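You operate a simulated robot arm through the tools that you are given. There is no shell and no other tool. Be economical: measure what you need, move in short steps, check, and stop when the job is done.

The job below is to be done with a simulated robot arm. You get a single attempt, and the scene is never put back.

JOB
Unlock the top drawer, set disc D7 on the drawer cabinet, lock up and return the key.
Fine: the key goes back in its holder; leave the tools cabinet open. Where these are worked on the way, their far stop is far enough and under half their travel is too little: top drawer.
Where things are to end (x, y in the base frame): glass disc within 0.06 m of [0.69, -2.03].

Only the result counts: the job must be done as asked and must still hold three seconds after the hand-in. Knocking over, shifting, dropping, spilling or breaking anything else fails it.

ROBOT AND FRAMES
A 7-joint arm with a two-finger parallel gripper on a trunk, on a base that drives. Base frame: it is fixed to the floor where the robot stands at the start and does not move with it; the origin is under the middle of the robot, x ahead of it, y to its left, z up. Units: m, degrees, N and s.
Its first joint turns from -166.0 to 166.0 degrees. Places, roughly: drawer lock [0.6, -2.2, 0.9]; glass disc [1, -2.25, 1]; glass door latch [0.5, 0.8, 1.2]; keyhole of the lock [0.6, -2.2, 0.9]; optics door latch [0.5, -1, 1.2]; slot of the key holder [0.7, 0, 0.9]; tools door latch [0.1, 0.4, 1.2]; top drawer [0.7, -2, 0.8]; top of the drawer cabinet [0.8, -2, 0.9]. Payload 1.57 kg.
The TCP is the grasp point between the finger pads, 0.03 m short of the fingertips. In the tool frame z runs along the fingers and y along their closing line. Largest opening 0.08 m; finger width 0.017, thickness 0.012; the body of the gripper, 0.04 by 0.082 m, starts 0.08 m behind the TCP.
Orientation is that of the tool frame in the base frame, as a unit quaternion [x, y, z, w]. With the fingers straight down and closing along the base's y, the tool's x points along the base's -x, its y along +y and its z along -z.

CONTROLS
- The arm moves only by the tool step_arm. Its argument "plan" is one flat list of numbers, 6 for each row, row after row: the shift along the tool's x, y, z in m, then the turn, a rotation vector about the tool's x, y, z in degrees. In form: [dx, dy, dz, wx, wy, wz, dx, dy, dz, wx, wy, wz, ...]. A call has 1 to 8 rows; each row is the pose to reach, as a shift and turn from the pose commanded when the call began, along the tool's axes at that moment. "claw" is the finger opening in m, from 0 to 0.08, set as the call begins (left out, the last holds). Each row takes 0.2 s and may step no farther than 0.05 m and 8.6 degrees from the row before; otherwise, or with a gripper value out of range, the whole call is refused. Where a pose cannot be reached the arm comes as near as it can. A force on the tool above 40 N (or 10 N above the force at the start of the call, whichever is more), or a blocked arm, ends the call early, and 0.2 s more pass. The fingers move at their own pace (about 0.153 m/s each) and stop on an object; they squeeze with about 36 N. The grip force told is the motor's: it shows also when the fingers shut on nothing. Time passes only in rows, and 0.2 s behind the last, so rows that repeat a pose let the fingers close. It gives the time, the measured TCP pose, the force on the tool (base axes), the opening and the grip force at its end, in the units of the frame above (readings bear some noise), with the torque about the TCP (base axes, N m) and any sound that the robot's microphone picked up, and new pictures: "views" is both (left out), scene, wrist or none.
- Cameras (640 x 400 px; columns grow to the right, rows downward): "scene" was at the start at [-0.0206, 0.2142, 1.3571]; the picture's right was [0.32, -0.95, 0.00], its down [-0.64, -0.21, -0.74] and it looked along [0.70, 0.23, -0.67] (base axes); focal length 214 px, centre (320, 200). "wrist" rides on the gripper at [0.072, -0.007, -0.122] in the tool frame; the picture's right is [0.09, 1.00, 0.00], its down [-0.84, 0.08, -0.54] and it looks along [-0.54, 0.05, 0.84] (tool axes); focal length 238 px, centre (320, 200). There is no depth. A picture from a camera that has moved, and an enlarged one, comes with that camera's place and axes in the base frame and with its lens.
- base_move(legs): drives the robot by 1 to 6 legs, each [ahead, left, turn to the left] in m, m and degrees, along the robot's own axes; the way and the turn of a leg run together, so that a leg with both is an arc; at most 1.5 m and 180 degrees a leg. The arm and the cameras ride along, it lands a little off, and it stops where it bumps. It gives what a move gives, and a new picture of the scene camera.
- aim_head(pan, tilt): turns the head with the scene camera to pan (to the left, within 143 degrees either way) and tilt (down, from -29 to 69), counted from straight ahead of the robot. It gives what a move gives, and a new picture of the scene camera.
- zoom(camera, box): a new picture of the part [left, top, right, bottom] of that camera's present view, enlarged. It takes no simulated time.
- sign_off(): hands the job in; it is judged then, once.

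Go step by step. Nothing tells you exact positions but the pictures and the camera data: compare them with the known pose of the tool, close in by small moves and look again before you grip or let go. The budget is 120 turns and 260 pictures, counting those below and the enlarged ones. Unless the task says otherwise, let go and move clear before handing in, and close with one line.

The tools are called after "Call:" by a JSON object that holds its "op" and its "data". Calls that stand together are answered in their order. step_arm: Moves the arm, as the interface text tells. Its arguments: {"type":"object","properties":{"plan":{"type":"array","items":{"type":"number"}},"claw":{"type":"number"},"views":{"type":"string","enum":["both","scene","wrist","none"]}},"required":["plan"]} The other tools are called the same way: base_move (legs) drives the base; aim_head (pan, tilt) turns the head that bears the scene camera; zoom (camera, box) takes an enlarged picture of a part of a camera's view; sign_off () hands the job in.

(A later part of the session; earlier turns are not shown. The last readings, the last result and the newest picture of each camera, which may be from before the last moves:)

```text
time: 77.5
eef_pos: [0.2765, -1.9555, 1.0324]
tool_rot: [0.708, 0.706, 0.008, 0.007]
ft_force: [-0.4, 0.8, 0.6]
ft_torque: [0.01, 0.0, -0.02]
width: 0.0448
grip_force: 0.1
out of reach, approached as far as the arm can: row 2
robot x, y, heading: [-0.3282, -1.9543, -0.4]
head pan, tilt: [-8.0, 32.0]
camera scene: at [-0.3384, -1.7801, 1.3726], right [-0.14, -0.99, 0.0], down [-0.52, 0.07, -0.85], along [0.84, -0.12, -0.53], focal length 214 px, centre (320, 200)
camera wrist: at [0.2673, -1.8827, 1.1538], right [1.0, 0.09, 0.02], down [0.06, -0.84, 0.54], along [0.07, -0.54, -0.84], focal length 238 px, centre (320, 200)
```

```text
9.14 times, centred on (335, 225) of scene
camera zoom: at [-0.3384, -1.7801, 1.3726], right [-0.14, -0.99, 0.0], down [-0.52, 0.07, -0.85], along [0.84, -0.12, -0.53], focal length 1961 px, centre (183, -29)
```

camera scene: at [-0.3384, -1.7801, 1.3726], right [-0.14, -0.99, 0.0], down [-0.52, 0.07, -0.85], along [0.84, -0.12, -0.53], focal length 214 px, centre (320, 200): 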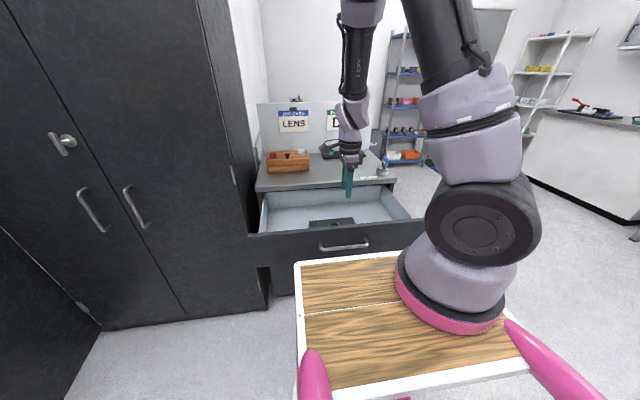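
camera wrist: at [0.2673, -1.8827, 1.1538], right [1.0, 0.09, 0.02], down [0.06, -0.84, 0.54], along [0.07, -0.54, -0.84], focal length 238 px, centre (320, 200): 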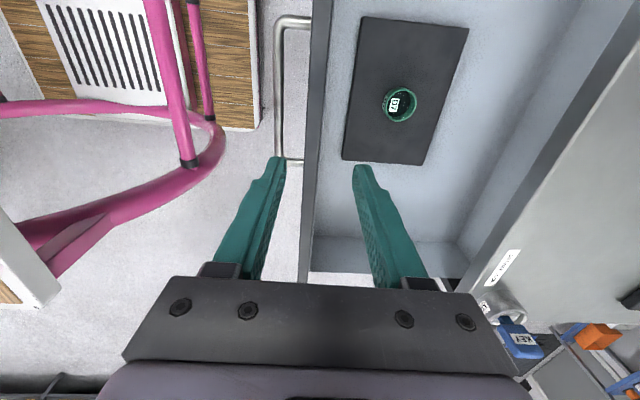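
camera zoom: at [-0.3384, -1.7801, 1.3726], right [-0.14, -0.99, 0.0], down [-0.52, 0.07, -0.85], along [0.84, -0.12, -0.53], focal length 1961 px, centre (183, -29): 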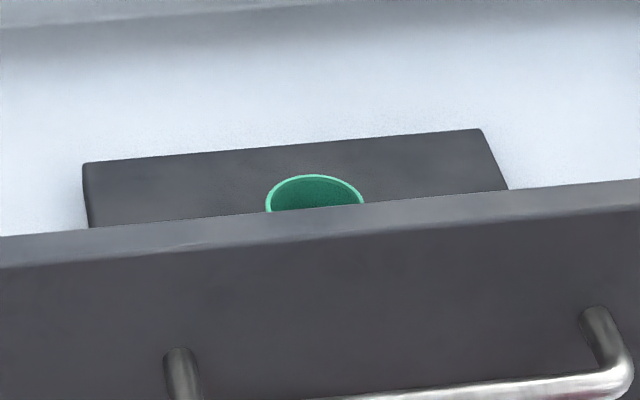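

Move above the disc with fingers wide open and check alignment.

Call:
{"op": "step_arm", "data": {"plan": [0.001, 0.035, 0.03, 1.2, 0, 0, 0.002, 0.07, 0.06, 1.2, 0, 0, 0.003, 0.105, 0.09, 1.2, 0, 0, 0.004, 0.1395, 0.12, 1.2, 0, 0, 0.0045, 0.1395, 0.16, 1.2, 0, 0, 0.0045, 0.1395, 0.19, 1.2, 0, 0, 0.0045, 0.1395, 0.19, 1.2, 0, 0], "claw": 0.08, "views": "both"}}

Call:
{"op": "zoom", "data": {"camera": "wrist", "box": [220, 60, 420, 200]}}

```text
time: 79.0
eef_pos: [0.421, -1.9504, 0.8453]
tool_rot: [0.708, 0.706, 0.001, 0.0]
ft_force: [-0.2, -0.3, 0.0]
ft_torque: [0.0, 0.02, 0.01]
width: 0.08
grip_force: 0.2
robot x, y, heading: [-0.3262, -1.9542, 0.2]
head pan, tilt: [-8.0, 32.0]
camera scene: at [-0.3383, -1.7803, 1.3726], right [-0.14, -0.99, 0.0], down [-0.52, 0.07, -0.85], along [0.84, -0.12, -0.53], focal length 214 px, centre (320, 200)
camera wrist: at [0.4143, -1.8784, 0.9658], right [1.0, 0.09, 0.0], down [0.07, -0.84, 0.54], along [0.05, -0.54, -0.84], focal length 238 px, centre (320, 200)
```

scene: 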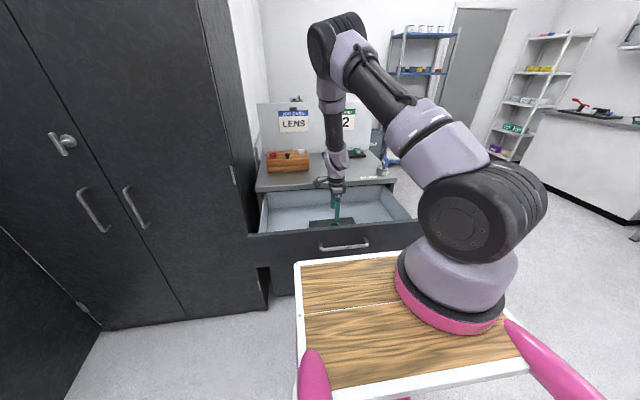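
wrist: 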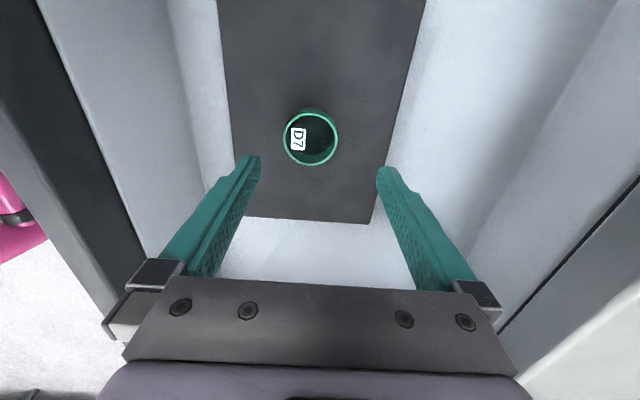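

```text
2.86 times, centred on (320, 130) of wrist
camera zoom: at [0.4143, -1.8784, 0.9658], right [1.0, 0.09, 0.0], down [0.07, -0.84, 0.54], along [0.05, -0.54, -0.84], focal length 681 px, centre (320, 400)
```

zoom: 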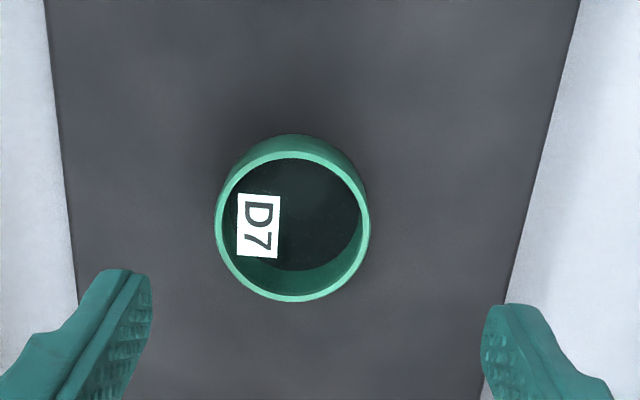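

Disc rim centre [0.413, -1.948], rim z ≈ 0.76. Centre on it and descend, watching the clearance.

Call:
{"op": "step_arm", "data": {"plan": [0.0025, -0.008, 0.025, 0, 0, 0, 0.0025, -0.008, 0.05, 0, 0, 0, 0.0025, -0.008, 0.068, 0, 0, 0, 0.0025, -0.008, 0.068, 0, 0, 0], "views": "wrist"}}

Call:
{"op": "zoom", "data": {"camera": "wrist", "box": [220, 60, 420, 200]}}

```text
time: 80.0
eef_pos: [0.4133, -1.9476, 0.7779]
tool_rot: [0.709, 0.705, 0.001, 0.001]
ft_force: [0.6, 0.7, -0.3]
ft_torque: [0.01, 0.0, 0.02]
width: 0.0801
grip_force: 0.2
robot x, y, heading: [-0.325, -1.9563, -0.1]
head pan, tilt: [-8.0, 32.0]
camera wrist: at [0.4065, -1.8758, 0.8989], right [1.0, 0.09, 0.0], down [0.07, -0.84, 0.54], along [0.05, -0.54, -0.84], focal length 238 px, centre (320, 200)
```

wrist: 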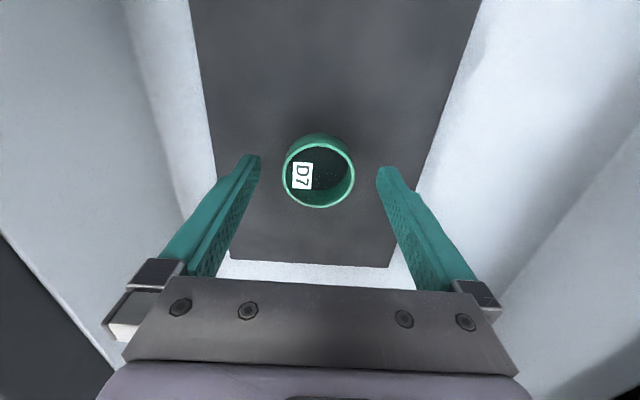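

```text
2.86 times, centred on (320, 130) of wrist
camera zoom: at [0.4065, -1.8758, 0.8989], right [1.0, 0.09, 0.0], down [0.07, -0.84, 0.54], along [0.05, -0.54, -0.84], focal length 681 px, centre (320, 400)
```

zoom: 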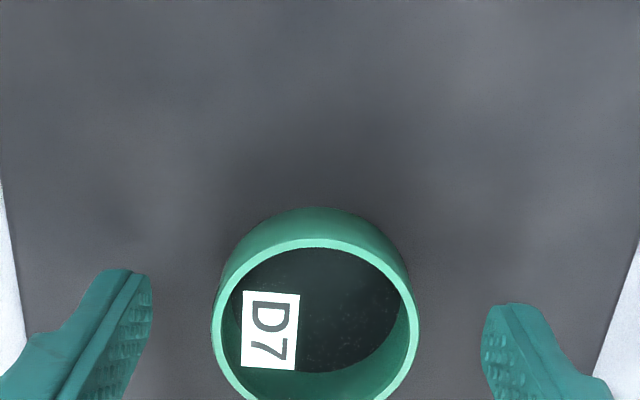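

Rim z ≈ 0.756, mat ≈ 0.738. Go down 6 mm more and close gently.

Call:
{"op": "step_arm", "data": {"plan": [-0.0015, 0, 0.003, 0, 0, 0, -0.0015, 0, 0.0065, 0, 0, 0], "views": "none"}}

Call:
{"op": "step_arm", "data": {"plan": [0, 0, 0, 0, 0, 0, 0, 0, 0, 0, 0, 0], "claw": 0.045, "views": "wrist"}}

```text
time: 80.7
eef_pos: [0.413, -1.9502, 0.772]
tool_rot: [0.709, 0.706, 0.001, -0.001]
ft_force: [-0.9, 0.4, -0.1]
ft_torque: [-0.01, 0.0, -0.01]
width: 0.08
grip_force: 0.0
robot x, y, heading: [-0.3259, -1.9589, 0.1]
head pan, tilt: [-8.0, 32.0]
```

```text
time: 81.2
eef_pos: [0.4132, -1.9488, 0.7711]
tool_rot: [0.709, 0.705, 0.0, 0.0]
ft_force: [-0.2, -0.1, -0.5]
ft_torque: [0.02, 0.02, -0.03]
width: 0.0483
grip_force: 35.7
robot x, y, heading: [-0.3259, -1.9597, 0.1]
head pan, tilt: [-8.0, 32.0]
camera wrist: at [0.4061, -1.877, 0.8927], right [1.0, 0.09, 0.0], down [0.07, -0.84, 0.54], along [0.05, -0.54, -0.84], focal length 238 px, centre (320, 200)
```

wrist: 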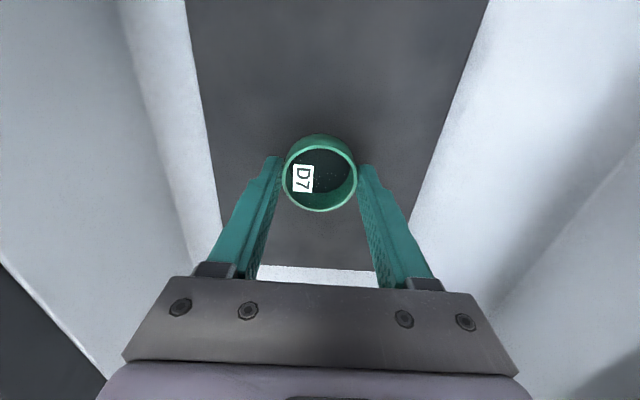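

D7 is held (width 0.048). Lift it clear of the drawer.

Call:
{"op": "step_arm", "data": {"plan": [0, 0, -0.02, 0, 0, 0, 0, 0, -0.06, 0, 0, 0, 0, 0, -0.105, 0, 0, 0, 0, 0, -0.15, 0, 0, 0, 0, 0, -0.195, 0, 0, 0, 0, 0, -0.23, 0, 0, 0, 0, 0, -0.23, 0, 0, 0], "views": "both"}}

Call:
{"op": "base_move", "data": {"legs": [[0.06, 0, 0]]}}

```text
time: 82.8
eef_pos: [0.4128, -1.9481, 1.0031]
tool_rot: [0.708, 0.706, 0.001, -0.001]
ft_force: [1.4, 0.7, -1.0]
ft_torque: [-0.01, 0.01, 0.01]
width: 0.0484
grip_force: 36.0
robot x, y, heading: [-0.3251, -1.9538, 0.1]
head pan, tilt: [-8.0, 32.0]
camera scene: at [-0.3382, -1.7803, 1.3726], right [-0.14, -0.99, 0.0], down [-0.52, 0.07, -0.85], along [0.84, -0.12, -0.53], focal length 214 px, centre (320, 200)
camera wrist: at [0.4054, -1.8766, 1.1232], right [1.0, 0.09, 0.0], down [0.07, -0.84, 0.54], along [0.05, -0.54, -0.84], focal length 238 px, centre (320, 200)
```

scene: 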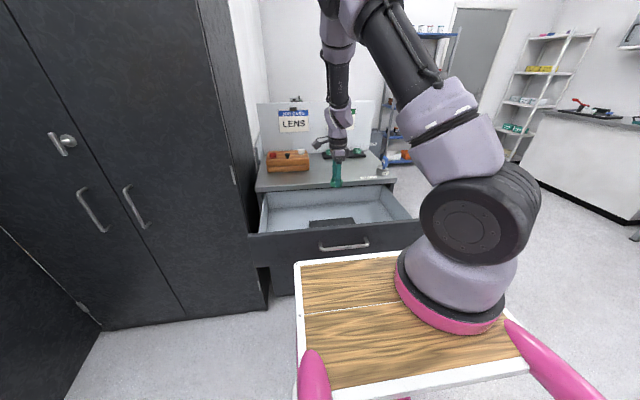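
wrist: 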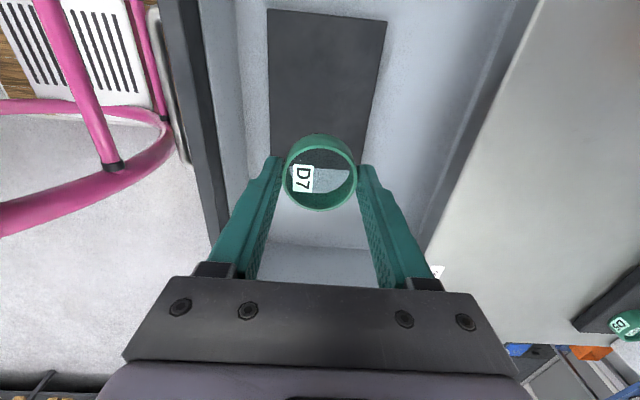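

```text
time: 83.8
eef_pos: [0.4729, -1.9491, 1.0011]
tool_rot: [0.708, 0.706, 0.0, 0.0]
ft_force: [0.4, -0.2, -1.2]
ft_torque: [0.0, -0.01, -0.01]
width: 0.0486
grip_force: 35.6
robot x, y, heading: [-0.2663, -1.9549, 0.2]
head pan, tilt: [-8.0, 32.0]
camera scene: at [-0.2777, -1.7804, 1.3726], right [-0.14, -0.99, 0.0], down [-0.52, 0.07, -0.85], along [0.84, -0.12, -0.53], focal length 214 px, centre (320, 200)
```

scene: 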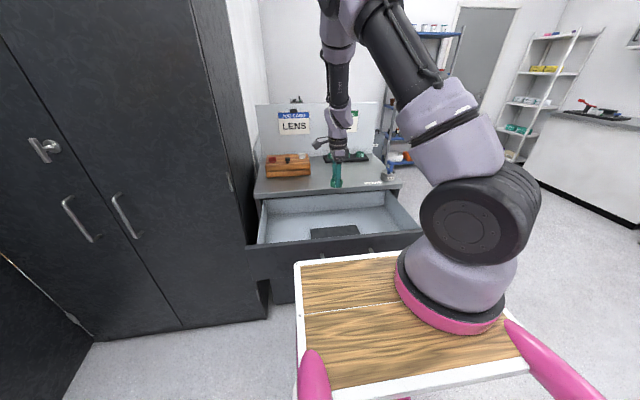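

Clear. Carry the disc to above [0.69, -2.03] and lower partway.

Call:
{"op": "step_arm", "data": {"plan": [-0.016, 0.043, 0, 0, 0, 0, -0.032, 0.086, 0, 0, 0, 0, -0.048, 0.13, 0, 0, 0, 0, -0.064, 0.173, 0, 0, 0, 0, -0.081, 0.217, 0, 0, 0, 0, -0.081, 0.217, 0.03, 0, 0, 0, -0.081, 0.217, 0.055, 0, 0, 0], "views": "both"}}

Call:
{"op": "zoom", "data": {"camera": "scene", "box": [310, 150, 390, 210]}}

```text
time: 85.4
eef_pos: [0.6909, -2.0305, 0.9465]
tool_rot: [0.709, 0.706, 0.002, -0.001]
ft_force: [-0.2, 0.0, 0.2]
ft_torque: [0.03, -0.01, 0.0]
width: 0.0484
grip_force: 35.7
robot x, y, heading: [-0.2664, -1.9568, -0.3]
head pan, tilt: [-8.0, 32.0]
camera scene: at [-0.278, -1.7804, 1.3726], right [-0.14, -0.99, 0.0], down [-0.52, 0.07, -0.85], along [0.84, -0.12, -0.53], focal length 214 px, centre (320, 200)
camera wrist: at [0.6839, -1.9582, 1.0676], right [1.0, 0.09, 0.0], down [0.07, -0.84, 0.54], along [0.05, -0.54, -0.84], focal length 238 px, centre (320, 200)
```

scene: 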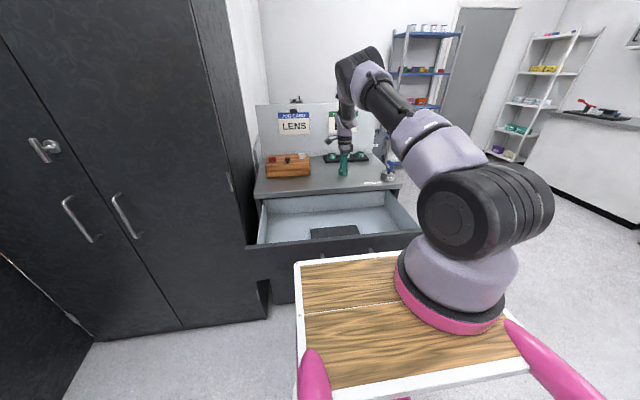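
wrist: 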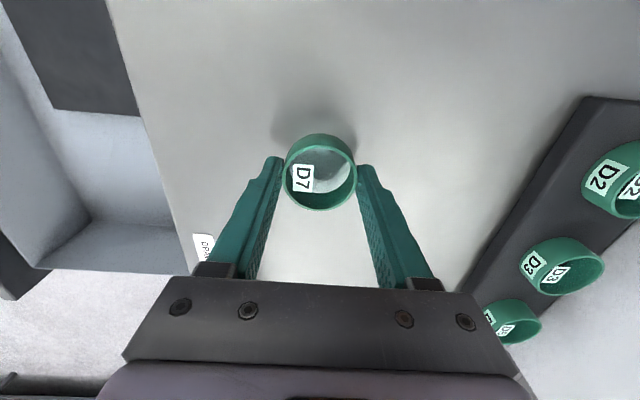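

```text
6.67 times, centred on (350, 180) of scene
camera zoom: at [-0.278, -1.7804, 1.3726], right [-0.14, -0.99, 0.0], down [-0.52, 0.07, -0.85], along [0.84, -0.12, -0.53], focal length 1430 px, centre (120, 333)
```

zoom: 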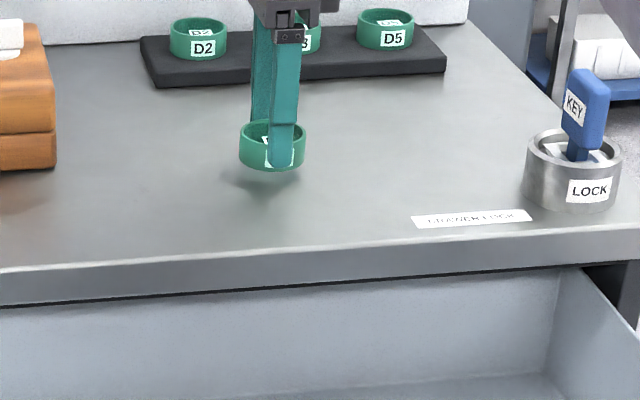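

Disc is about 1.5 cm above the cabinet top at the target. Lower in 3 mm steps until contact.

Call:
{"op": "step_arm", "data": {"plan": [0, 0, 0.005, 0, 0, 0, 0, 0, 0.01, 0, 0, 0, 0, 0, 0.0125, 0, 0, 0], "views": "none"}}

Call:
{"op": "zoom", "data": {"camera": "scene", "box": [330, 160, 360, 185]}}

```text
time: 86.2
eef_pos: [0.6909, -2.0292, 0.9378]
tool_rot: [0.709, 0.706, 0.003, 0.001]
ft_force: [-6.5, 0.2, 28.0]
ft_torque: [-0.1, 0.54, -0.04]
width: 0.0484
grip_force: 36.0
robot x, y, heading: [-0.2678, -1.9567, -0.0]
head pan, tilt: [-8.0, 32.0]
```

```text
16.00 times, centred on (345, 172) of scene
camera zoom: at [-0.2792, -1.7803, 1.3726], right [-0.14, -0.99, 0.0], down [-0.52, 0.07, -0.85], along [0.84, -0.12, -0.53], focal length 3432 px, centre (-80, 640)
```

zoom: 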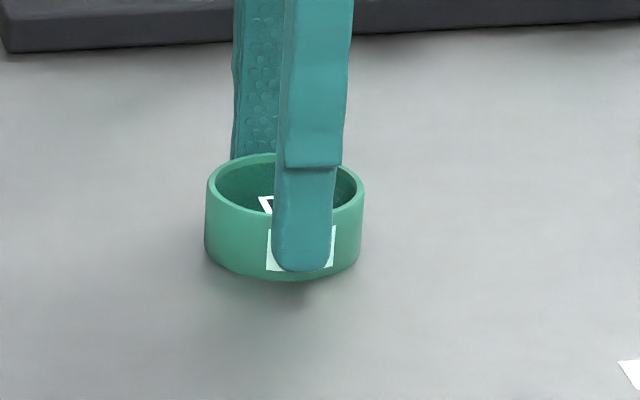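

Contact made. Ease 2.5 mm of load off, release, and lift away.

Call:
{"op": "step_arm", "data": {"plan": [0, 0, -0.0025, 0, 0, 0, 0, 0, -0.0025, 0, 0, 0], "views": "none"}}

Call:
{"op": "step_arm", "data": {"plan": [0, 0, 0, 0, 0, 0, 0, 0, 0, 0, 0, 0], "claw": 0.08, "views": "none"}}

Call:
{"op": "step_arm", "data": {"plan": [0, 0, -0.03, 0, 0, 0, 0, 0, -0.07, 0, 0, 0, 0, 0, -0.11, 0, 0, 0, 0, 0, -0.13, 0, 0, 0], "views": "both"}}

```text
time: 86.8
eef_pos: [0.6902, -2.0308, 0.9374]
tool_rot: [0.708, 0.707, 0.002, 0.001]
ft_force: [6.5, 2.5, 16.5]
ft_torque: [0.0, -0.05, 0.02]
width: 0.0484
grip_force: 35.9
robot x, y, heading: [-0.2656, -1.9586, 0.0]
head pan, tilt: [-8.0, 32.0]
```

```text
time: 87.4
eef_pos: [0.6904, -2.0299, 0.9355]
tool_rot: [0.709, 0.706, 0.001, -0.001]
ft_force: [-1.0, 0.0, 0.2]
ft_torque: [0.01, 0.01, 0.01]
width: 0.0802
grip_force: 0.1
robot x, y, heading: [-0.2696, -1.9539, 0.1]
head pan, tilt: [-8.0, 32.0]
```

```text
time: 88.4
eef_pos: [0.6912, -2.0301, 1.0666]
tool_rot: [0.708, 0.706, 0.0, 0.0]
ft_force: [-0.6, -0.5, -0.8]
ft_torque: [0.03, -0.01, 0.01]
width: 0.0798
grip_force: 0.0
robot x, y, heading: [-0.2654, -1.9564, -0.0]
head pan, tilt: [-8.0, 32.0]
camera scene: at [-0.2775, -1.7804, 1.3726], right [-0.14, -0.99, 0.0], down [-0.52, 0.07, -0.85], along [0.84, -0.12, -0.53], focal length 214 px, centre (320, 200)
camera wrist: at [0.6834, -1.9592, 1.1885], right [1.0, 0.09, 0.0], down [0.07, -0.84, 0.54], along [0.05, -0.54, -0.84], focal length 238 px, centre (320, 200)
```

scene: 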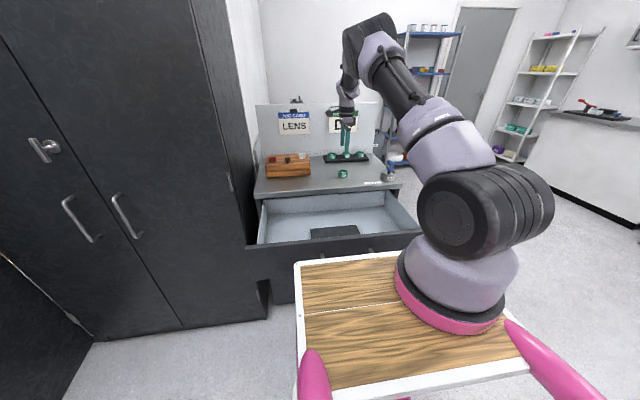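
wrist: 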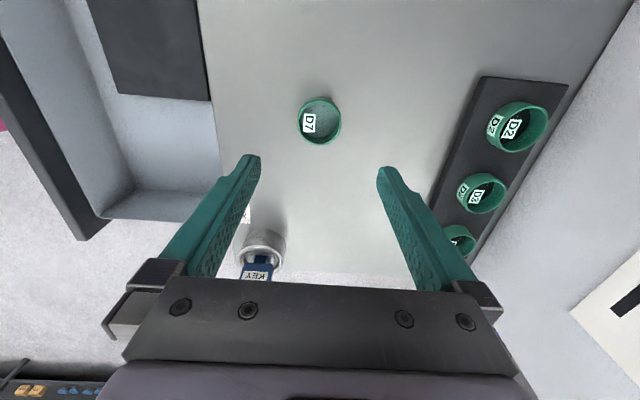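

D7 is on the cabinet at the target. Now back off slightly and go back over the drawer handle to close it.

Call:
{"op": "base_move", "data": {"legs": [[-0.06, 0, 0]]}}

Call:
{"op": "step_arm", "data": {"plan": [0.009, -0.047, 0, 0, 0, 0, 0.018, -0.094, 0, 0, 0, 0, 0.027, -0.141, 0, 0, 0, 0, 0.036, -0.188, 0, 0, 0, 0, 0.045, -0.235, 0, 0, 0, 0, 0.054, -0.282, 0, 0, 0, 0, 0.063, -0.329, 0, 0, 0, 0, 0.072, -0.374, 0, 0, 0, 0], "claw": 0.045, "views": "both"}}

```text
time: 89.4
eef_pos: [0.6303, -2.0312, 1.0678]
tool_rot: [0.708, 0.706, 0.001, 0.001]
ft_force: [0.0, 0.0, 0.3]
ft_torque: [0.01, 0.04, -0.01]
width: 0.0802
grip_force: 0.0
robot x, y, heading: [-0.3273, -1.9541, 0.1]
head pan, tilt: [-8.0, 32.0]
camera scene: at [-0.3378, -1.7803, 1.3726], right [-0.14, -0.99, 0.0], down [-0.52, 0.07, -0.85], along [0.84, -0.12, -0.53], focal length 214 px, centre (320, 200)
```

scene: 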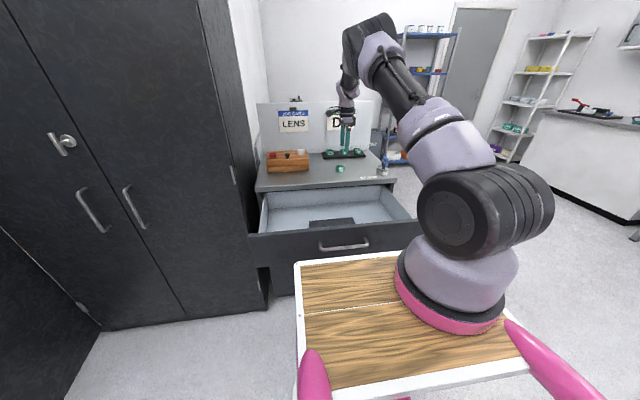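

```text
time: 91.2
eef_pos: [0.2554, -1.9583, 1.0681]
tool_rot: [0.708, 0.706, 0.0, 0.0]
ft_force: [0.2, -0.4, 0.1]
ft_torque: [0.0, -0.01, 0.02]
width: 0.045
grip_force: 0.2
robot x, y, heading: [-0.3284, -1.956, -0.1]
head pan, tilt: [-8.0, 32.0]
camera scene: at [-0.3372, -1.7803, 1.3726], right [-0.14, -0.99, 0.0], down [-0.53, 0.07, -0.85], along [0.84, -0.12, -0.53], focal length 214 px, centre (320, 200)
camera wrist: at [0.2493, -1.8863, 1.1887], right [1.0, 0.09, 0.0], down [0.07, -0.84, 0.54], along [0.05, -0.54, -0.84], focal length 238 px, centre (320, 200)
```

scene: 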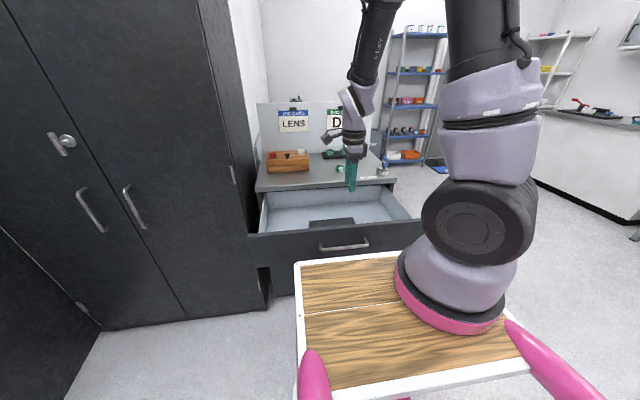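
wrist: 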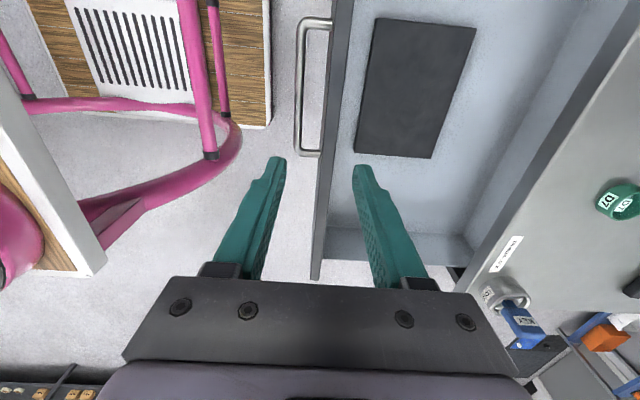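

Descend onto the handle in the same pose at which it was released.

Call:
{"op": "step_arm", "data": {"plan": [0.002, -0.02, 0.03, -4, 0, 0, 0.004, -0.0345, 0.06, -8, 0, 0, 0.004, -0.0345, 0.105, -9, 0, 0, 0.004, -0.0345, 0.15, -9, 0, 0, 0.004, -0.0345, 0.17, -9, 0, 0, 0.004, -0.0345, 0.17, -9, 0, 0], "views": "wrist"}}

```text
time: 92.6
eef_pos: [0.2227, -1.9547, 0.898]
tool_rot: [0.706, 0.704, 0.056, 0.055]
ft_force: [-0.7, 0.3, -1.3]
ft_torque: [0.02, 0.01, 0.0]
width: 0.045
grip_force: 0.0
out of reach, approached as far as the arm can: row 3
robot x, y, heading: [-0.3231, -1.957, -0.3]
head pan, tilt: [-8.0, 32.0]
camera wrist: at [0.1969, -1.882, 1.0163], right [0.98, 0.09, 0.16], down [-0.01, -0.84, 0.55], along [0.18, -0.54, -0.82], focal length 238 px, centre (320, 200)
```

wrist: 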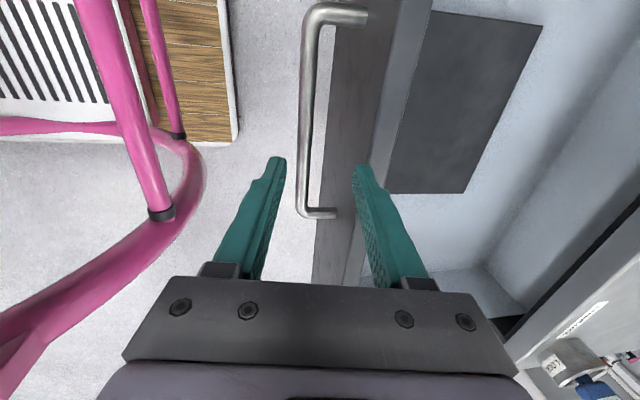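

Call:
{"op": "step_arm", "data": {"plan": [0, -0.005, 0.03, 0, 0, 0, 0, -0.0095, 0.06, 0, 0, 0, 0, -0.012, 0.075, 0, 0, 0, 0, -0.012, 0.075, 0, 0, 0], "views": "wrist"}}

Call:
{"op": "step_arm", "data": {"plan": [0, 0, 0, 0, 0, 0, 0, 0, 0, 0, 0, 0], "claw": 0.0, "views": "none"}}

Call:
{"op": "step_arm", "data": {"plan": [0, 0.0395, 0.0063, 0, 0, 0, 0, 0.079, 0.0126, 0, 0, 0, 0, 0.1185, 0.019, 0, 0, 0, 0, 0.158, 0.0253, 0, 0, 0, 0, 0.1975, 0.0316, 0, 0, 0, 0, 0.237, 0.0379, 0, 0, 0, 0, 0.2567, 0.0411, 0, 0, 0], "views": "both"}}

```text
time: 93.6
eef_pos: [0.2224, -1.9539, 0.8204]
tool_rot: [0.707, 0.703, 0.056, 0.056]
ft_force: [-0.1, 0.2, 0.5]
ft_torque: [-0.02, -0.02, -0.03]
width: 0.0448
grip_force: 0.0
robot x, y, heading: [-0.3286, -1.956, 0.1]
head pan, tilt: [-8.0, 32.0]
camera wrist: at [0.1964, -1.8809, 0.9397], right [0.98, 0.09, 0.16], down [-0.01, -0.84, 0.55], along [0.18, -0.54, -0.82], focal length 238 px, centre (320, 200)
```

wrist: 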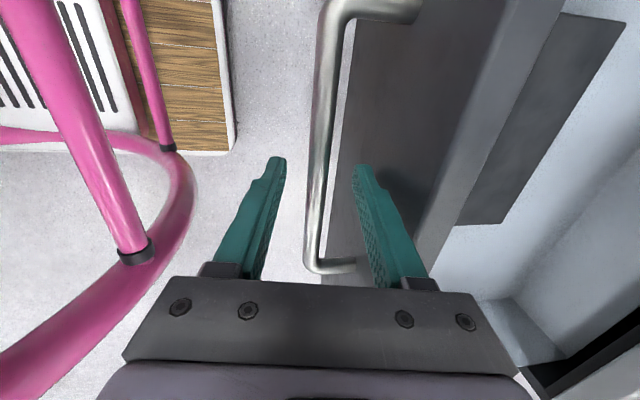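

```text
time: 94.2
eef_pos: [0.222, -1.9537, 0.8213]
tool_rot: [0.707, 0.703, 0.056, 0.054]
ft_force: [-0.7, -0.6, -5.8]
ft_torque: [0.03, 0.03, 0.58]
width: 0.0138
grip_force: 30.4
robot x, y, heading: [-0.327, -1.9519, -0.4]
head pan, tilt: [-8.0, 32.0]
```

```text
time: 95.8
eef_pos: [0.4817, -1.9529, 0.8217]
tool_rot: [0.706, 0.704, 0.057, 0.054]
ft_force: [0.9, 16.7, 1.4]
ft_torque: [0.26, -0.11, 0.59]
width: 0.0137
grip_force: 29.9
robot x, y, heading: [-0.327, -1.9583, -0.2]
head pan, tilt: [-8.0, 32.0]
camera scene: at [-0.3379, -1.7798, 1.3726], right [-0.14, -0.99, 0.0], down [-0.52, 0.07, -0.85], along [0.84, -0.12, -0.53], focal length 214 px, centre (320, 200)
camera wrist: at [0.4565, -1.8805, 0.9398], right [0.98, 0.09, 0.16], down [-0.01, -0.84, 0.55], along [0.18, -0.54, -0.82], focal length 238 px, centre (320, 200)
```

scene: 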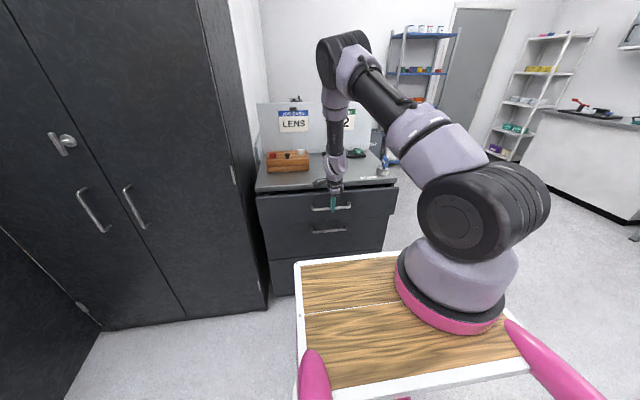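
wrist: 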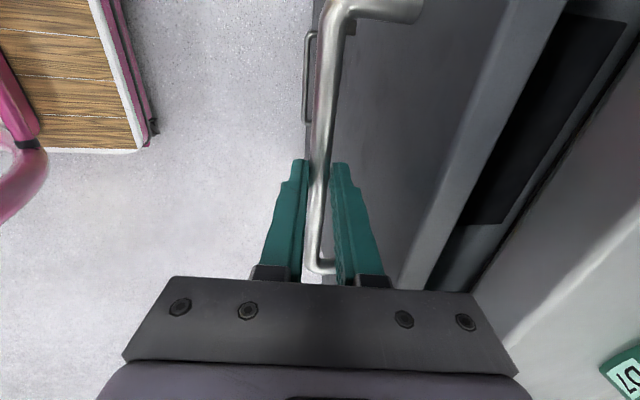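

Almost shut. Push the last 4 cm to the stop.

Call:
{"op": "step_arm", "data": {"plan": [0, 0.02, 0.0032, 0, 0, 0, 0, 0.0365, 0.0058, 0, 0, 0, 0, 0.041, 0.0066, 0, 0, 0, 0, 0.0435, 0.007, 0, 0, 0], "views": "wrist"}}

```text
time: 97.0
eef_pos: [0.5228, -1.9551, 0.8211]
tool_rot: [0.707, 0.703, 0.054, 0.052]
ft_force: [-10.9, -0.2, 13.1]
ft_torque: [0.24, 0.2, 0.63]
width: 0.0137
grip_force: 30.1
robot x, y, heading: [-0.3307, -1.9567, -0.0]
head pan, tilt: [-8.0, 32.0]
stopped in row 4: the force on the tool passed its limit at 41 N (the readings are from after the stop); the commanded pose is now the measured one
camera wrist: at [0.497, -1.8818, 0.9391], right [0.98, 0.09, 0.15], down [-0.01, -0.84, 0.54], along [0.17, -0.54, -0.82], focal length 238 px, centre (320, 200)
```

wrist: 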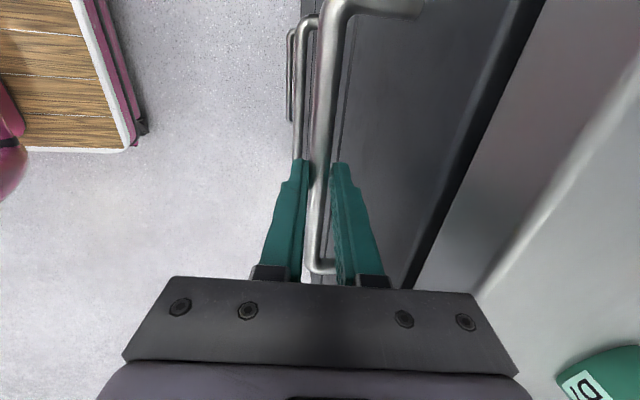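

Drawer is closed. Release, rise straight up to vertical, and shift the base back to the lock.

Call:
{"op": "step_arm", "data": {"plan": [0, 0, 0, 0, 0, 0, 0, 0, 0, 0, 0, 0], "claw": 0.04, "views": "none"}}

Call:
{"op": "step_arm", "data": {"plan": [0, 0.0065, -0.044, 0, 0, 0, 0, 0.013, -0.088, 0, 0, 0, 0, 0.0195, -0.132, 0, 0, 0, 0, 0.026, -0.176, 4, 0, 0, 0, 0.0325, -0.22, 8, 0, 0, 0, 0.0395, -0.267, 8.6, 0, 0], "views": "none"}}

Call:
{"op": "base_move", "data": {"legs": [[0.1, -0.25, 0]]}}

```text
time: 97.6
eef_pos: [0.5242, -1.9536, 0.8211]
tool_rot: [0.707, 0.703, 0.054, 0.053]
ft_force: [0.2, 0.4, 1.0]
ft_torque: [0.0, -0.03, -0.02]
width: 0.04
grip_force: 0.0
robot x, y, heading: [-0.3281, -1.9556, -0.1]
head pan, tilt: [-8.0, 32.0]
```

```text
time: 99.0
eef_pos: [0.5215, -1.9547, 1.09]
tool_rot: [0.709, 0.705, 0.001, -0.002]
ft_force: [-0.3, 0.1, -0.6]
ft_torque: [0.03, 0.04, 0.0]
width: 0.0401
grip_force: 0.0
robot x, y, heading: [-0.3274, -1.9574, 0.2]
head pan, tilt: [-8.0, 32.0]
```

```text
time: 100.9
eef_pos: [0.6227, -2.2036, 1.0897]
tool_rot: [0.708, 0.706, 0.0, 0.0]
ft_force: [-0.6, -0.3, 0.0]
ft_torque: [0.03, -0.03, -0.01]
width: 0.0397
grip_force: 0.0
robot x, y, heading: [-0.2263, -2.2087, 0.1]
head pan, tilt: [-8.0, 32.0]
camera scene: at [-0.2371, -2.0302, 1.3726], right [-0.14, -0.99, 0.0], down [-0.52, 0.07, -0.85], along [0.84, -0.12, -0.53], focal length 214 px, centre (320, 200)
```

scene: 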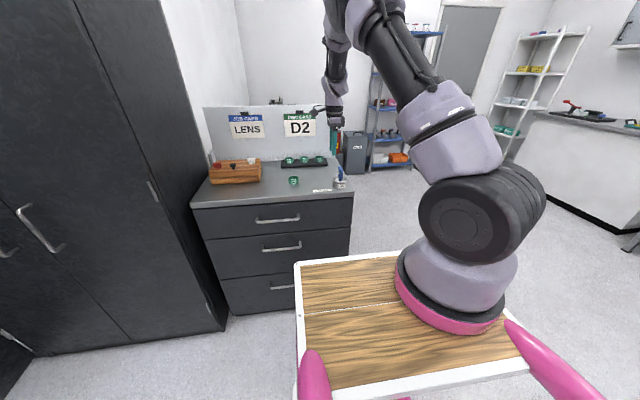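

Call:
{"op": "step_arm", "data": {"plan": [-0.034, -0.0045, 0, 0, 0, 0.2, -0.034, -0.0045, 0.01, 0, 0, 0.2], "claw": 0.08, "views": "wrist"}}

Call:
{"op": "zoom", "data": {"camera": "wrist", "box": [240, 80, 400, 200]}}

```text
time: 101.5
eef_pos: [0.6186, -2.2382, 1.0803]
tool_rot: [0.709, 0.705, 0.001, 0.0]
ft_force: [0.0, -0.1, 0.4]
ft_torque: [-0.02, 0.01, 0.0]
width: 0.08
grip_force: 0.1
robot x, y, heading: [-0.2247, -2.2053, 0.0]
head pan, tilt: [-8.0, 32.0]
camera wrist: at [0.6112, -2.1658, 1.2014], right [1.0, 0.08, 0.0], down [0.07, -0.84, 0.54], along [0.05, -0.54, -0.84], focal length 238 px, centre (320, 200)
```

wrist: 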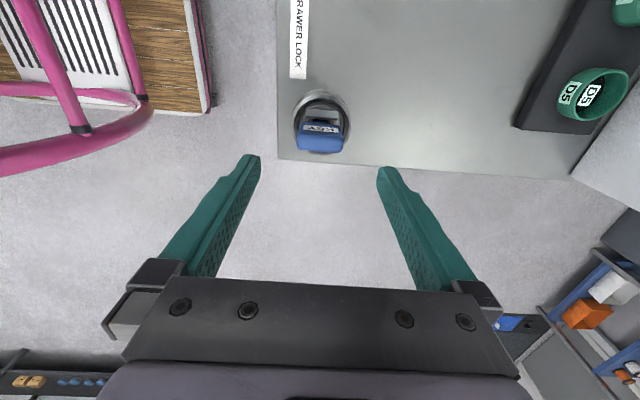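

```text
3.33 times, centred on (320, 140) of wrist
camera zoom: at [0.6112, -2.1658, 1.2014], right [1.0, 0.08, 0.0], down [0.07, -0.84, 0.54], along [0.05, -0.54, -0.84], focal length 794 px, centre (320, 400)
```

zoom: 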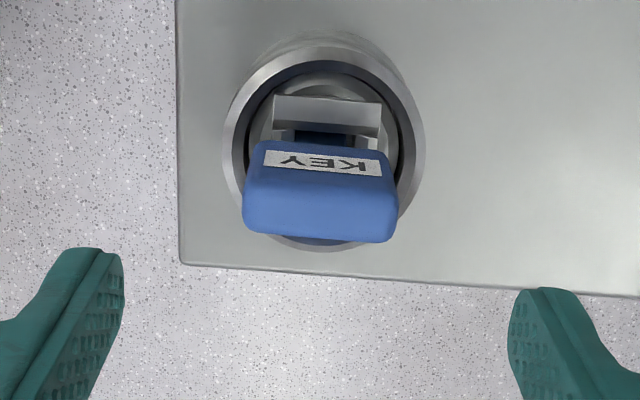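

Key is centred under the gripper. Descend, grip.

Call:
{"op": "step_arm", "data": {"plan": [-0.0005, 0, 0.04, 0, 0, 0, -0.0005, 0, 0.075, 0, 0, 0, -0.0005, 0, 0.097, 0, 0, 0, -0.0005, 0, 0.097, 0, 0, 0], "views": "none"}}

Call:
{"op": "step_arm", "data": {"plan": [0, 0, 0, 0, 0, 0, 0, 0, 0, 0, 0, 0, 0, 0, 0, 0, 0, 0], "claw": 0.02, "views": "none"}}

Call:
{"op": "step_arm", "data": {"plan": [0, 0, 0, 0, 0, -8, 0, 0, 0, 0, 0, -16, 0, 0, 0, 0, 0, -24, 0, 0, 0, 0, 0, -32, 0, 0, 0, 0, 0, -40], "views": "none"}}

Call:
{"op": "zoom", "data": {"camera": "scene", "box": [320, 165, 360, 195]}}

```text
time: 102.5
eef_pos: [0.6164, -2.2374, 0.9832]
tool_rot: [0.71, 0.704, 0.002, -0.001]
ft_force: [-0.1, 0.0, 0.3]
ft_torque: [-0.01, -0.01, 0.01]
width: 0.0799
grip_force: 0.1
robot x, y, heading: [-0.2276, -2.204, 0.1]
head pan, tilt: [-8.0, 32.0]
```

```text
time: 103.3
eef_pos: [0.6185, -2.2375, 0.9838]
tool_rot: [0.71, 0.704, 0.001, 0.0]
ft_force: [3.8, -0.7, 1.3]
ft_torque: [0.0, -0.19, 0.04]
width: 0.043
grip_force: 35.7
robot x, y, heading: [-0.2254, -2.2068, -0.0]
head pan, tilt: [-8.0, 32.0]
```

```text
time: 104.5
eef_pos: [0.6189, -2.2377, 0.9846]
tool_rot: [0.425, 0.905, 0.002, 0.0]
ft_force: [-3.9, -2.2, 10.9]
ft_torque: [-0.24, 0.34, -0.03]
width: 0.0434
grip_force: 36.1
robot x, y, heading: [-0.2254, -2.2069, -0.1]
head pan, tilt: [-8.0, 32.0]
```

```text
13.33 times, centred on (340, 180) of scene
camera zoom: at [-0.2377, -2.0302, 1.3726], right [-0.14, -0.99, 0.0], down [-0.52, 0.07, -0.85], along [0.84, -0.12, -0.53], focal length 2860 px, centre (53, 467)
```

zoom: 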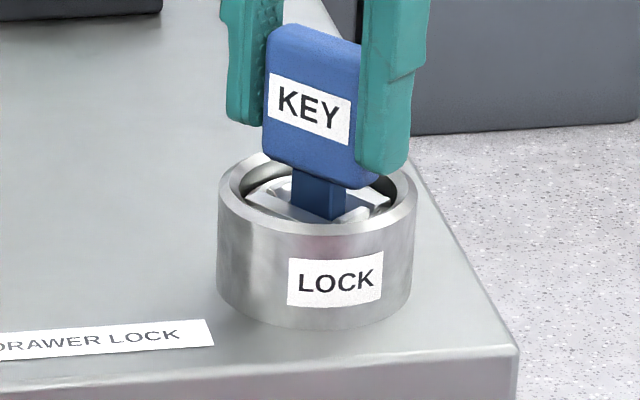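

Turning back smoothly. Continue to the original angle, drifting toward the original key position.

Call:
{"op": "step_arm", "data": {"plan": [-0.0003, -0.001, -0.001, 0, 0, -8, -0.0006, -0.0015, -0.001, 0, 0, -16, -0.001, -0.002, -0.001, 0, 0, -24, -0.0013, -0.0025, -0.001, 0, 0, -32, -0.0013, -0.003, -0.001, 0, 0, -40, -0.0013, -0.003, -0.001, 0, 0, -48, -0.0013, -0.003, -0.001, 0, 0, -50.5], "views": "none"}}

Call:
{"op": "zoom", "data": {"camera": "scene", "box": [320, 165, 360, 195]}}

Call:
{"op": "zoom", "data": {"camera": "wrist", "box": [240, 80, 400, 220]}}

```text
time: 106.1
eef_pos: [0.6172, -2.2404, 0.985]
tool_rot: [-0.001, 1.0, 0.001, 0.0]
ft_force: [-0.7, 0.3, -0.1]
ft_torque: [0.01, 0.03, -0.03]
width: 0.0432
grip_force: 35.7
robot x, y, heading: [-0.225, -2.2056, 0.1]
head pan, tilt: [-8.0, 32.0]
```

```text
13.33 times, centred on (340, 180) of scene
camera zoom: at [-0.2371, -2.0302, 1.3726], right [-0.14, -0.99, 0.0], down [-0.52, 0.07, -0.85], along [0.84, -0.12, -0.53], focal length 2860 px, centre (53, 467)
```

zoom: 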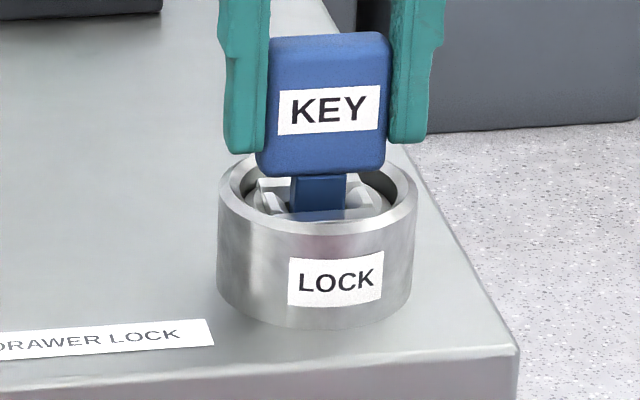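

```text
2.86 times, centred on (320, 150) of wrist
camera zoom: at [0.5441, -2.2475, 1.105], right [-0.09, 1.0, 0.0], down [0.84, 0.08, 0.54], along [0.54, 0.05, -0.84], focal length 681 px, centre (320, 343)
```

zoom: 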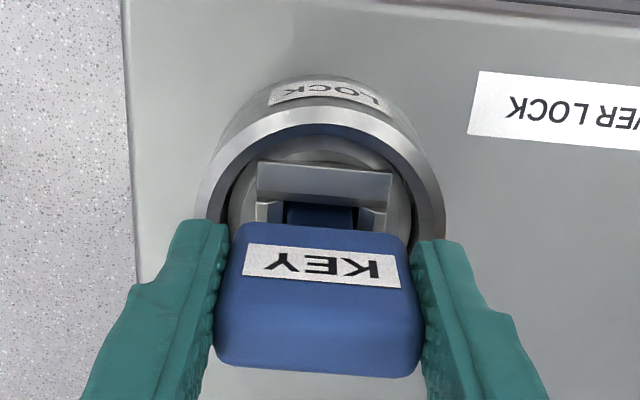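

Nearly home. I'll overturn a few degrees to make sure the bolt is fully thrown, then return to zero.

Call:
{"op": "step_arm", "data": {"plan": [0, 0, 0, 0, 0, -3, 0, 0, 0, 0, 0, -6, 0, 0, 0, 0, 0, -8, 0, 0, 0, 0, 0, -8], "views": "none"}}

Call:
{"op": "zoom", "data": {"camera": "wrist", "box": [240, 80, 400, 220]}}

```text
time: 107.1
eef_pos: [0.6165, -2.2413, 0.9842]
tool_rot: [-0.07, 0.998, 0.001, 0.0]
ft_force: [-3.8, -0.1, 0.2]
ft_torque: [-0.05, 0.21, -0.01]
width: 0.0429
grip_force: 36.1
robot x, y, heading: [-0.2229, -2.2084, 0.0]
head pan, tilt: [-8.0, 32.0]
```

```text
2.86 times, centred on (320, 150) of wrist
camera zoom: at [0.5454, -2.2577, 1.1051], right [-0.23, 0.97, 0.0], down [0.82, 0.19, 0.54], along [0.53, 0.13, -0.84], focal length 681 px, centre (320, 343)
```

zoom: 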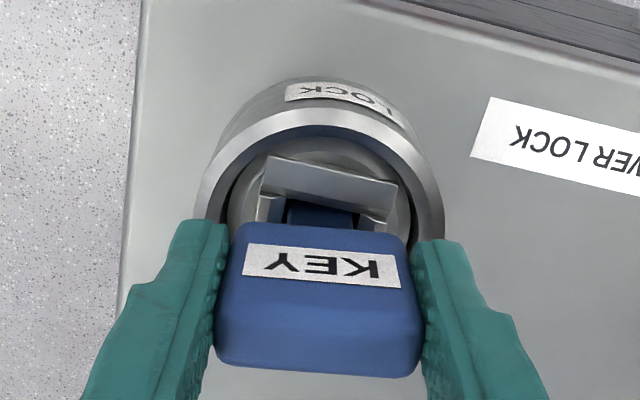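

The insert now matches the cabinet edge direction, i.e. the original locked angle, while the key is against slack. Return to zero, release and lift.

Call:
{"op": "step_arm", "data": {"plan": [0, 0, 0, 0, 0, 4, 0, 0, 0, 0, 0, 8, 0, 0, 0, 0, 0, 8], "views": "none"}}

Call:
{"op": "step_arm", "data": {"plan": [0, 0, 0, 0, 0, 0, 0, 0, 0, 0, 0, 0], "claw": 0.08, "views": "none"}}

Call:
{"op": "step_arm", "data": {"plan": [0, 0, -0.04, 0, 0, 0, 0, 0, -0.08, 0, 0, 0, 0.025, 0, -0.1, 0, -8, 0, 0.045, 0, -0.1, 0, -16, 0, 0.06, 0, -0.09, 0, -24, 0, 0.07, 0, -0.08, 0, -32, 0, 0.072, 0, -0.066, 0, -40, 0, 0.072, 0, -0.066, 0, -40, 0], "views": "both"}}

Call:
{"op": "zoom", "data": {"camera": "wrist", "box": [250, 60, 400, 160]}}

Call:
{"op": "zoom", "data": {"camera": "scene", "box": [320, 155, 368, 200]}}

```text
time: 107.9
eef_pos: [0.617, -2.2413, 0.984]
tool_rot: [0.0, 1.0, 0.001, 0.001]
ft_force: [0.2, -0.4, -1.1]
ft_torque: [0.01, 0.0, 0.0]
width: 0.0432
grip_force: 36.2
robot x, y, heading: [-0.2279, -2.2042, -0.0]
head pan, tilt: [-8.0, 32.0]
```

```text
time: 108.5
eef_pos: [0.6169, -2.2407, 0.9832]
tool_rot: [-0.001, 1.0, 0.001, 0.0]
ft_force: [0.1, -0.7, -0.6]
ft_torque: [-0.01, -0.01, 0.0]
width: 0.08
grip_force: 0.2
robot x, y, heading: [-0.2227, -2.2055, 0.1]
head pan, tilt: [-8.0, 32.0]
```

```text
time: 110.3
eef_pos: [0.5444, -2.2409, 1.05]
tool_rot: [0.0, 0.939, 0.001, 0.343]
ft_force: [0.0, 0.0, -1.5]
ft_torque: [-0.02, 0.01, 0.01]
width: 0.0802
grip_force: 0.0
robot x, y, heading: [-0.2239, -2.2079, -0.0]
head pan, tilt: [-8.0, 32.0]
camera scene: at [-0.2371, -2.0302, 1.3726], right [-0.14, -0.99, 0.0], down [-0.52, 0.07, -0.85], along [0.84, -0.12, -0.53], focal length 214 px, centre (320, 200)
camera wrist: at [0.4104, -2.2479, 1.0958], right [-0.07, 1.0, -0.06], down [0.29, 0.07, 0.95], along [0.95, 0.05, -0.3], focal length 238 px, centre (320, 200)
```

scene: 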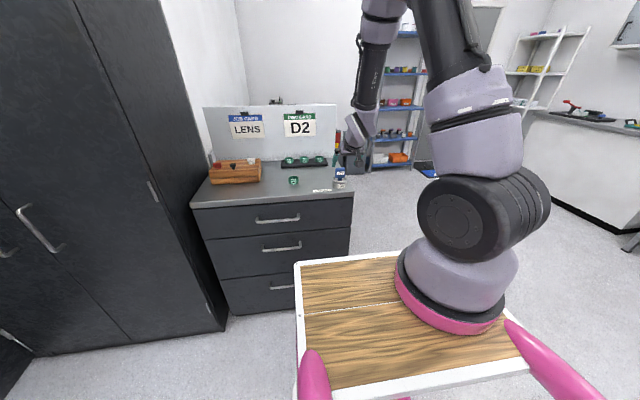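
wrist: 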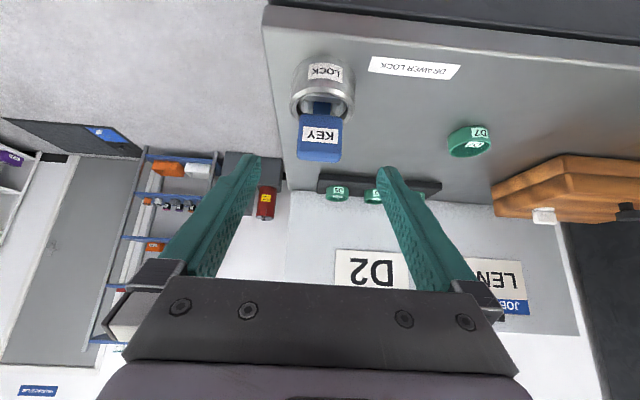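

```text
4.00 times, centred on (325, 110) of wrist
camera zoom: at [0.4104, -2.2479, 1.0958], right [-0.07, 1.0, -0.06], down [0.29, 0.07, 0.95], along [0.95, 0.05, -0.3], focal length 953 px, centre (300, 560)
```

zoom: 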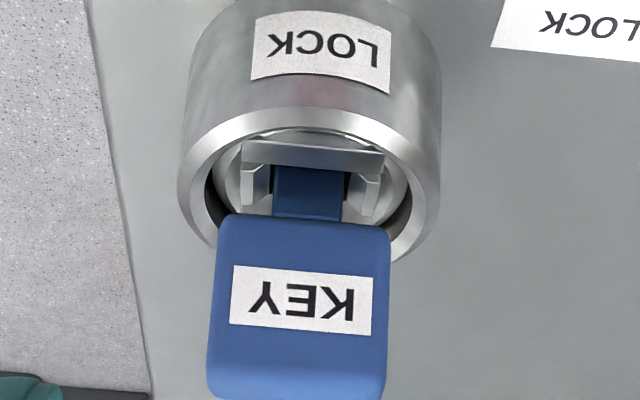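

```text
8.89 times, centred on (344, 178) of scene
camera zoom: at [-0.2371, -2.0302, 1.3726], right [-0.14, -0.99, 0.0], down [-0.52, 0.07, -0.85], along [0.84, -0.12, -0.53], focal length 1906 px, centre (107, 400)
```

zoom: 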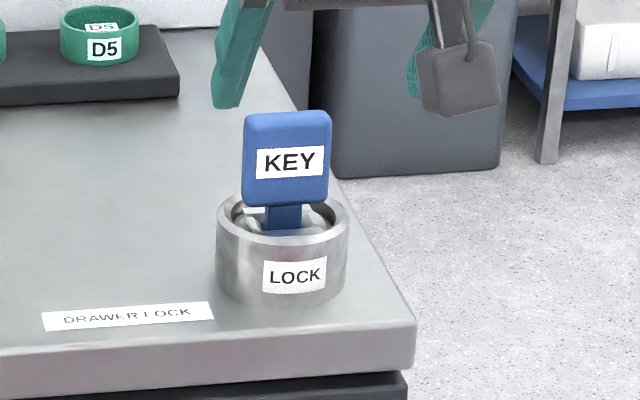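

The key stands exactly as when first released. Advance along the tool axis and regrip it in the tilted pose.

Call:
{"op": "step_arm", "data": {"plan": [-0.001, 0, 0.035, 0, 0, 0, -0.002, 0, 0.07, 0, 0, 0, -0.002, 0, 0.09, 0, 0, 0, -0.002, 0, 0.1003, 0, 0, 0, -0.002, 0, 0.1003, 0, 0, 0], "views": "none"}}

Call:
{"op": "step_arm", "data": {"plan": [0, 0, 0, 0, 0, 0, 0, 0, 0, 0, 0, 0, 0, 0, 0, 0, 0, 0], "claw": 0.02, "views": "wrist"}}

```text
time: 111.5
eef_pos: [0.6111, -2.2412, 0.9752]
tool_rot: [0.001, 0.939, 0.001, 0.343]
ft_force: [0.0, 0.3, -0.3]
ft_torque: [-0.02, -0.01, -0.01]
width: 0.0799
grip_force: 0.1
robot x, y, heading: [-0.225, -2.2061, -0.4]
head pan, tilt: [-8.0, 32.0]
```

```text
time: 112.3
eef_pos: [0.6111, -2.2423, 0.9749]
tool_rot: [0.0, 0.94, 0.001, 0.342]
ft_force: [-0.1, -0.1, -0.1]
ft_torque: [0.05, -0.01, -0.02]
width: 0.0433
grip_force: 35.9
robot x, y, heading: [-0.2255, -2.2044, -0.2]
head pan, tilt: [-8.0, 32.0]
camera wrist: at [0.4768, -2.248, 1.0212], right [-0.07, 1.0, -0.06], down [0.29, 0.08, 0.95], along [0.95, 0.05, -0.3], focal length 238 px, centre (320, 200)
```

wrist: 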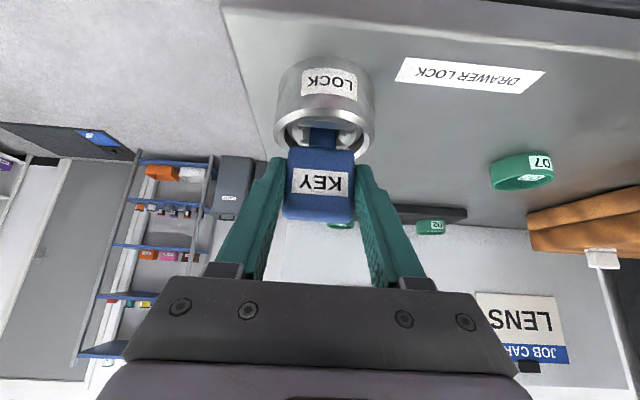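

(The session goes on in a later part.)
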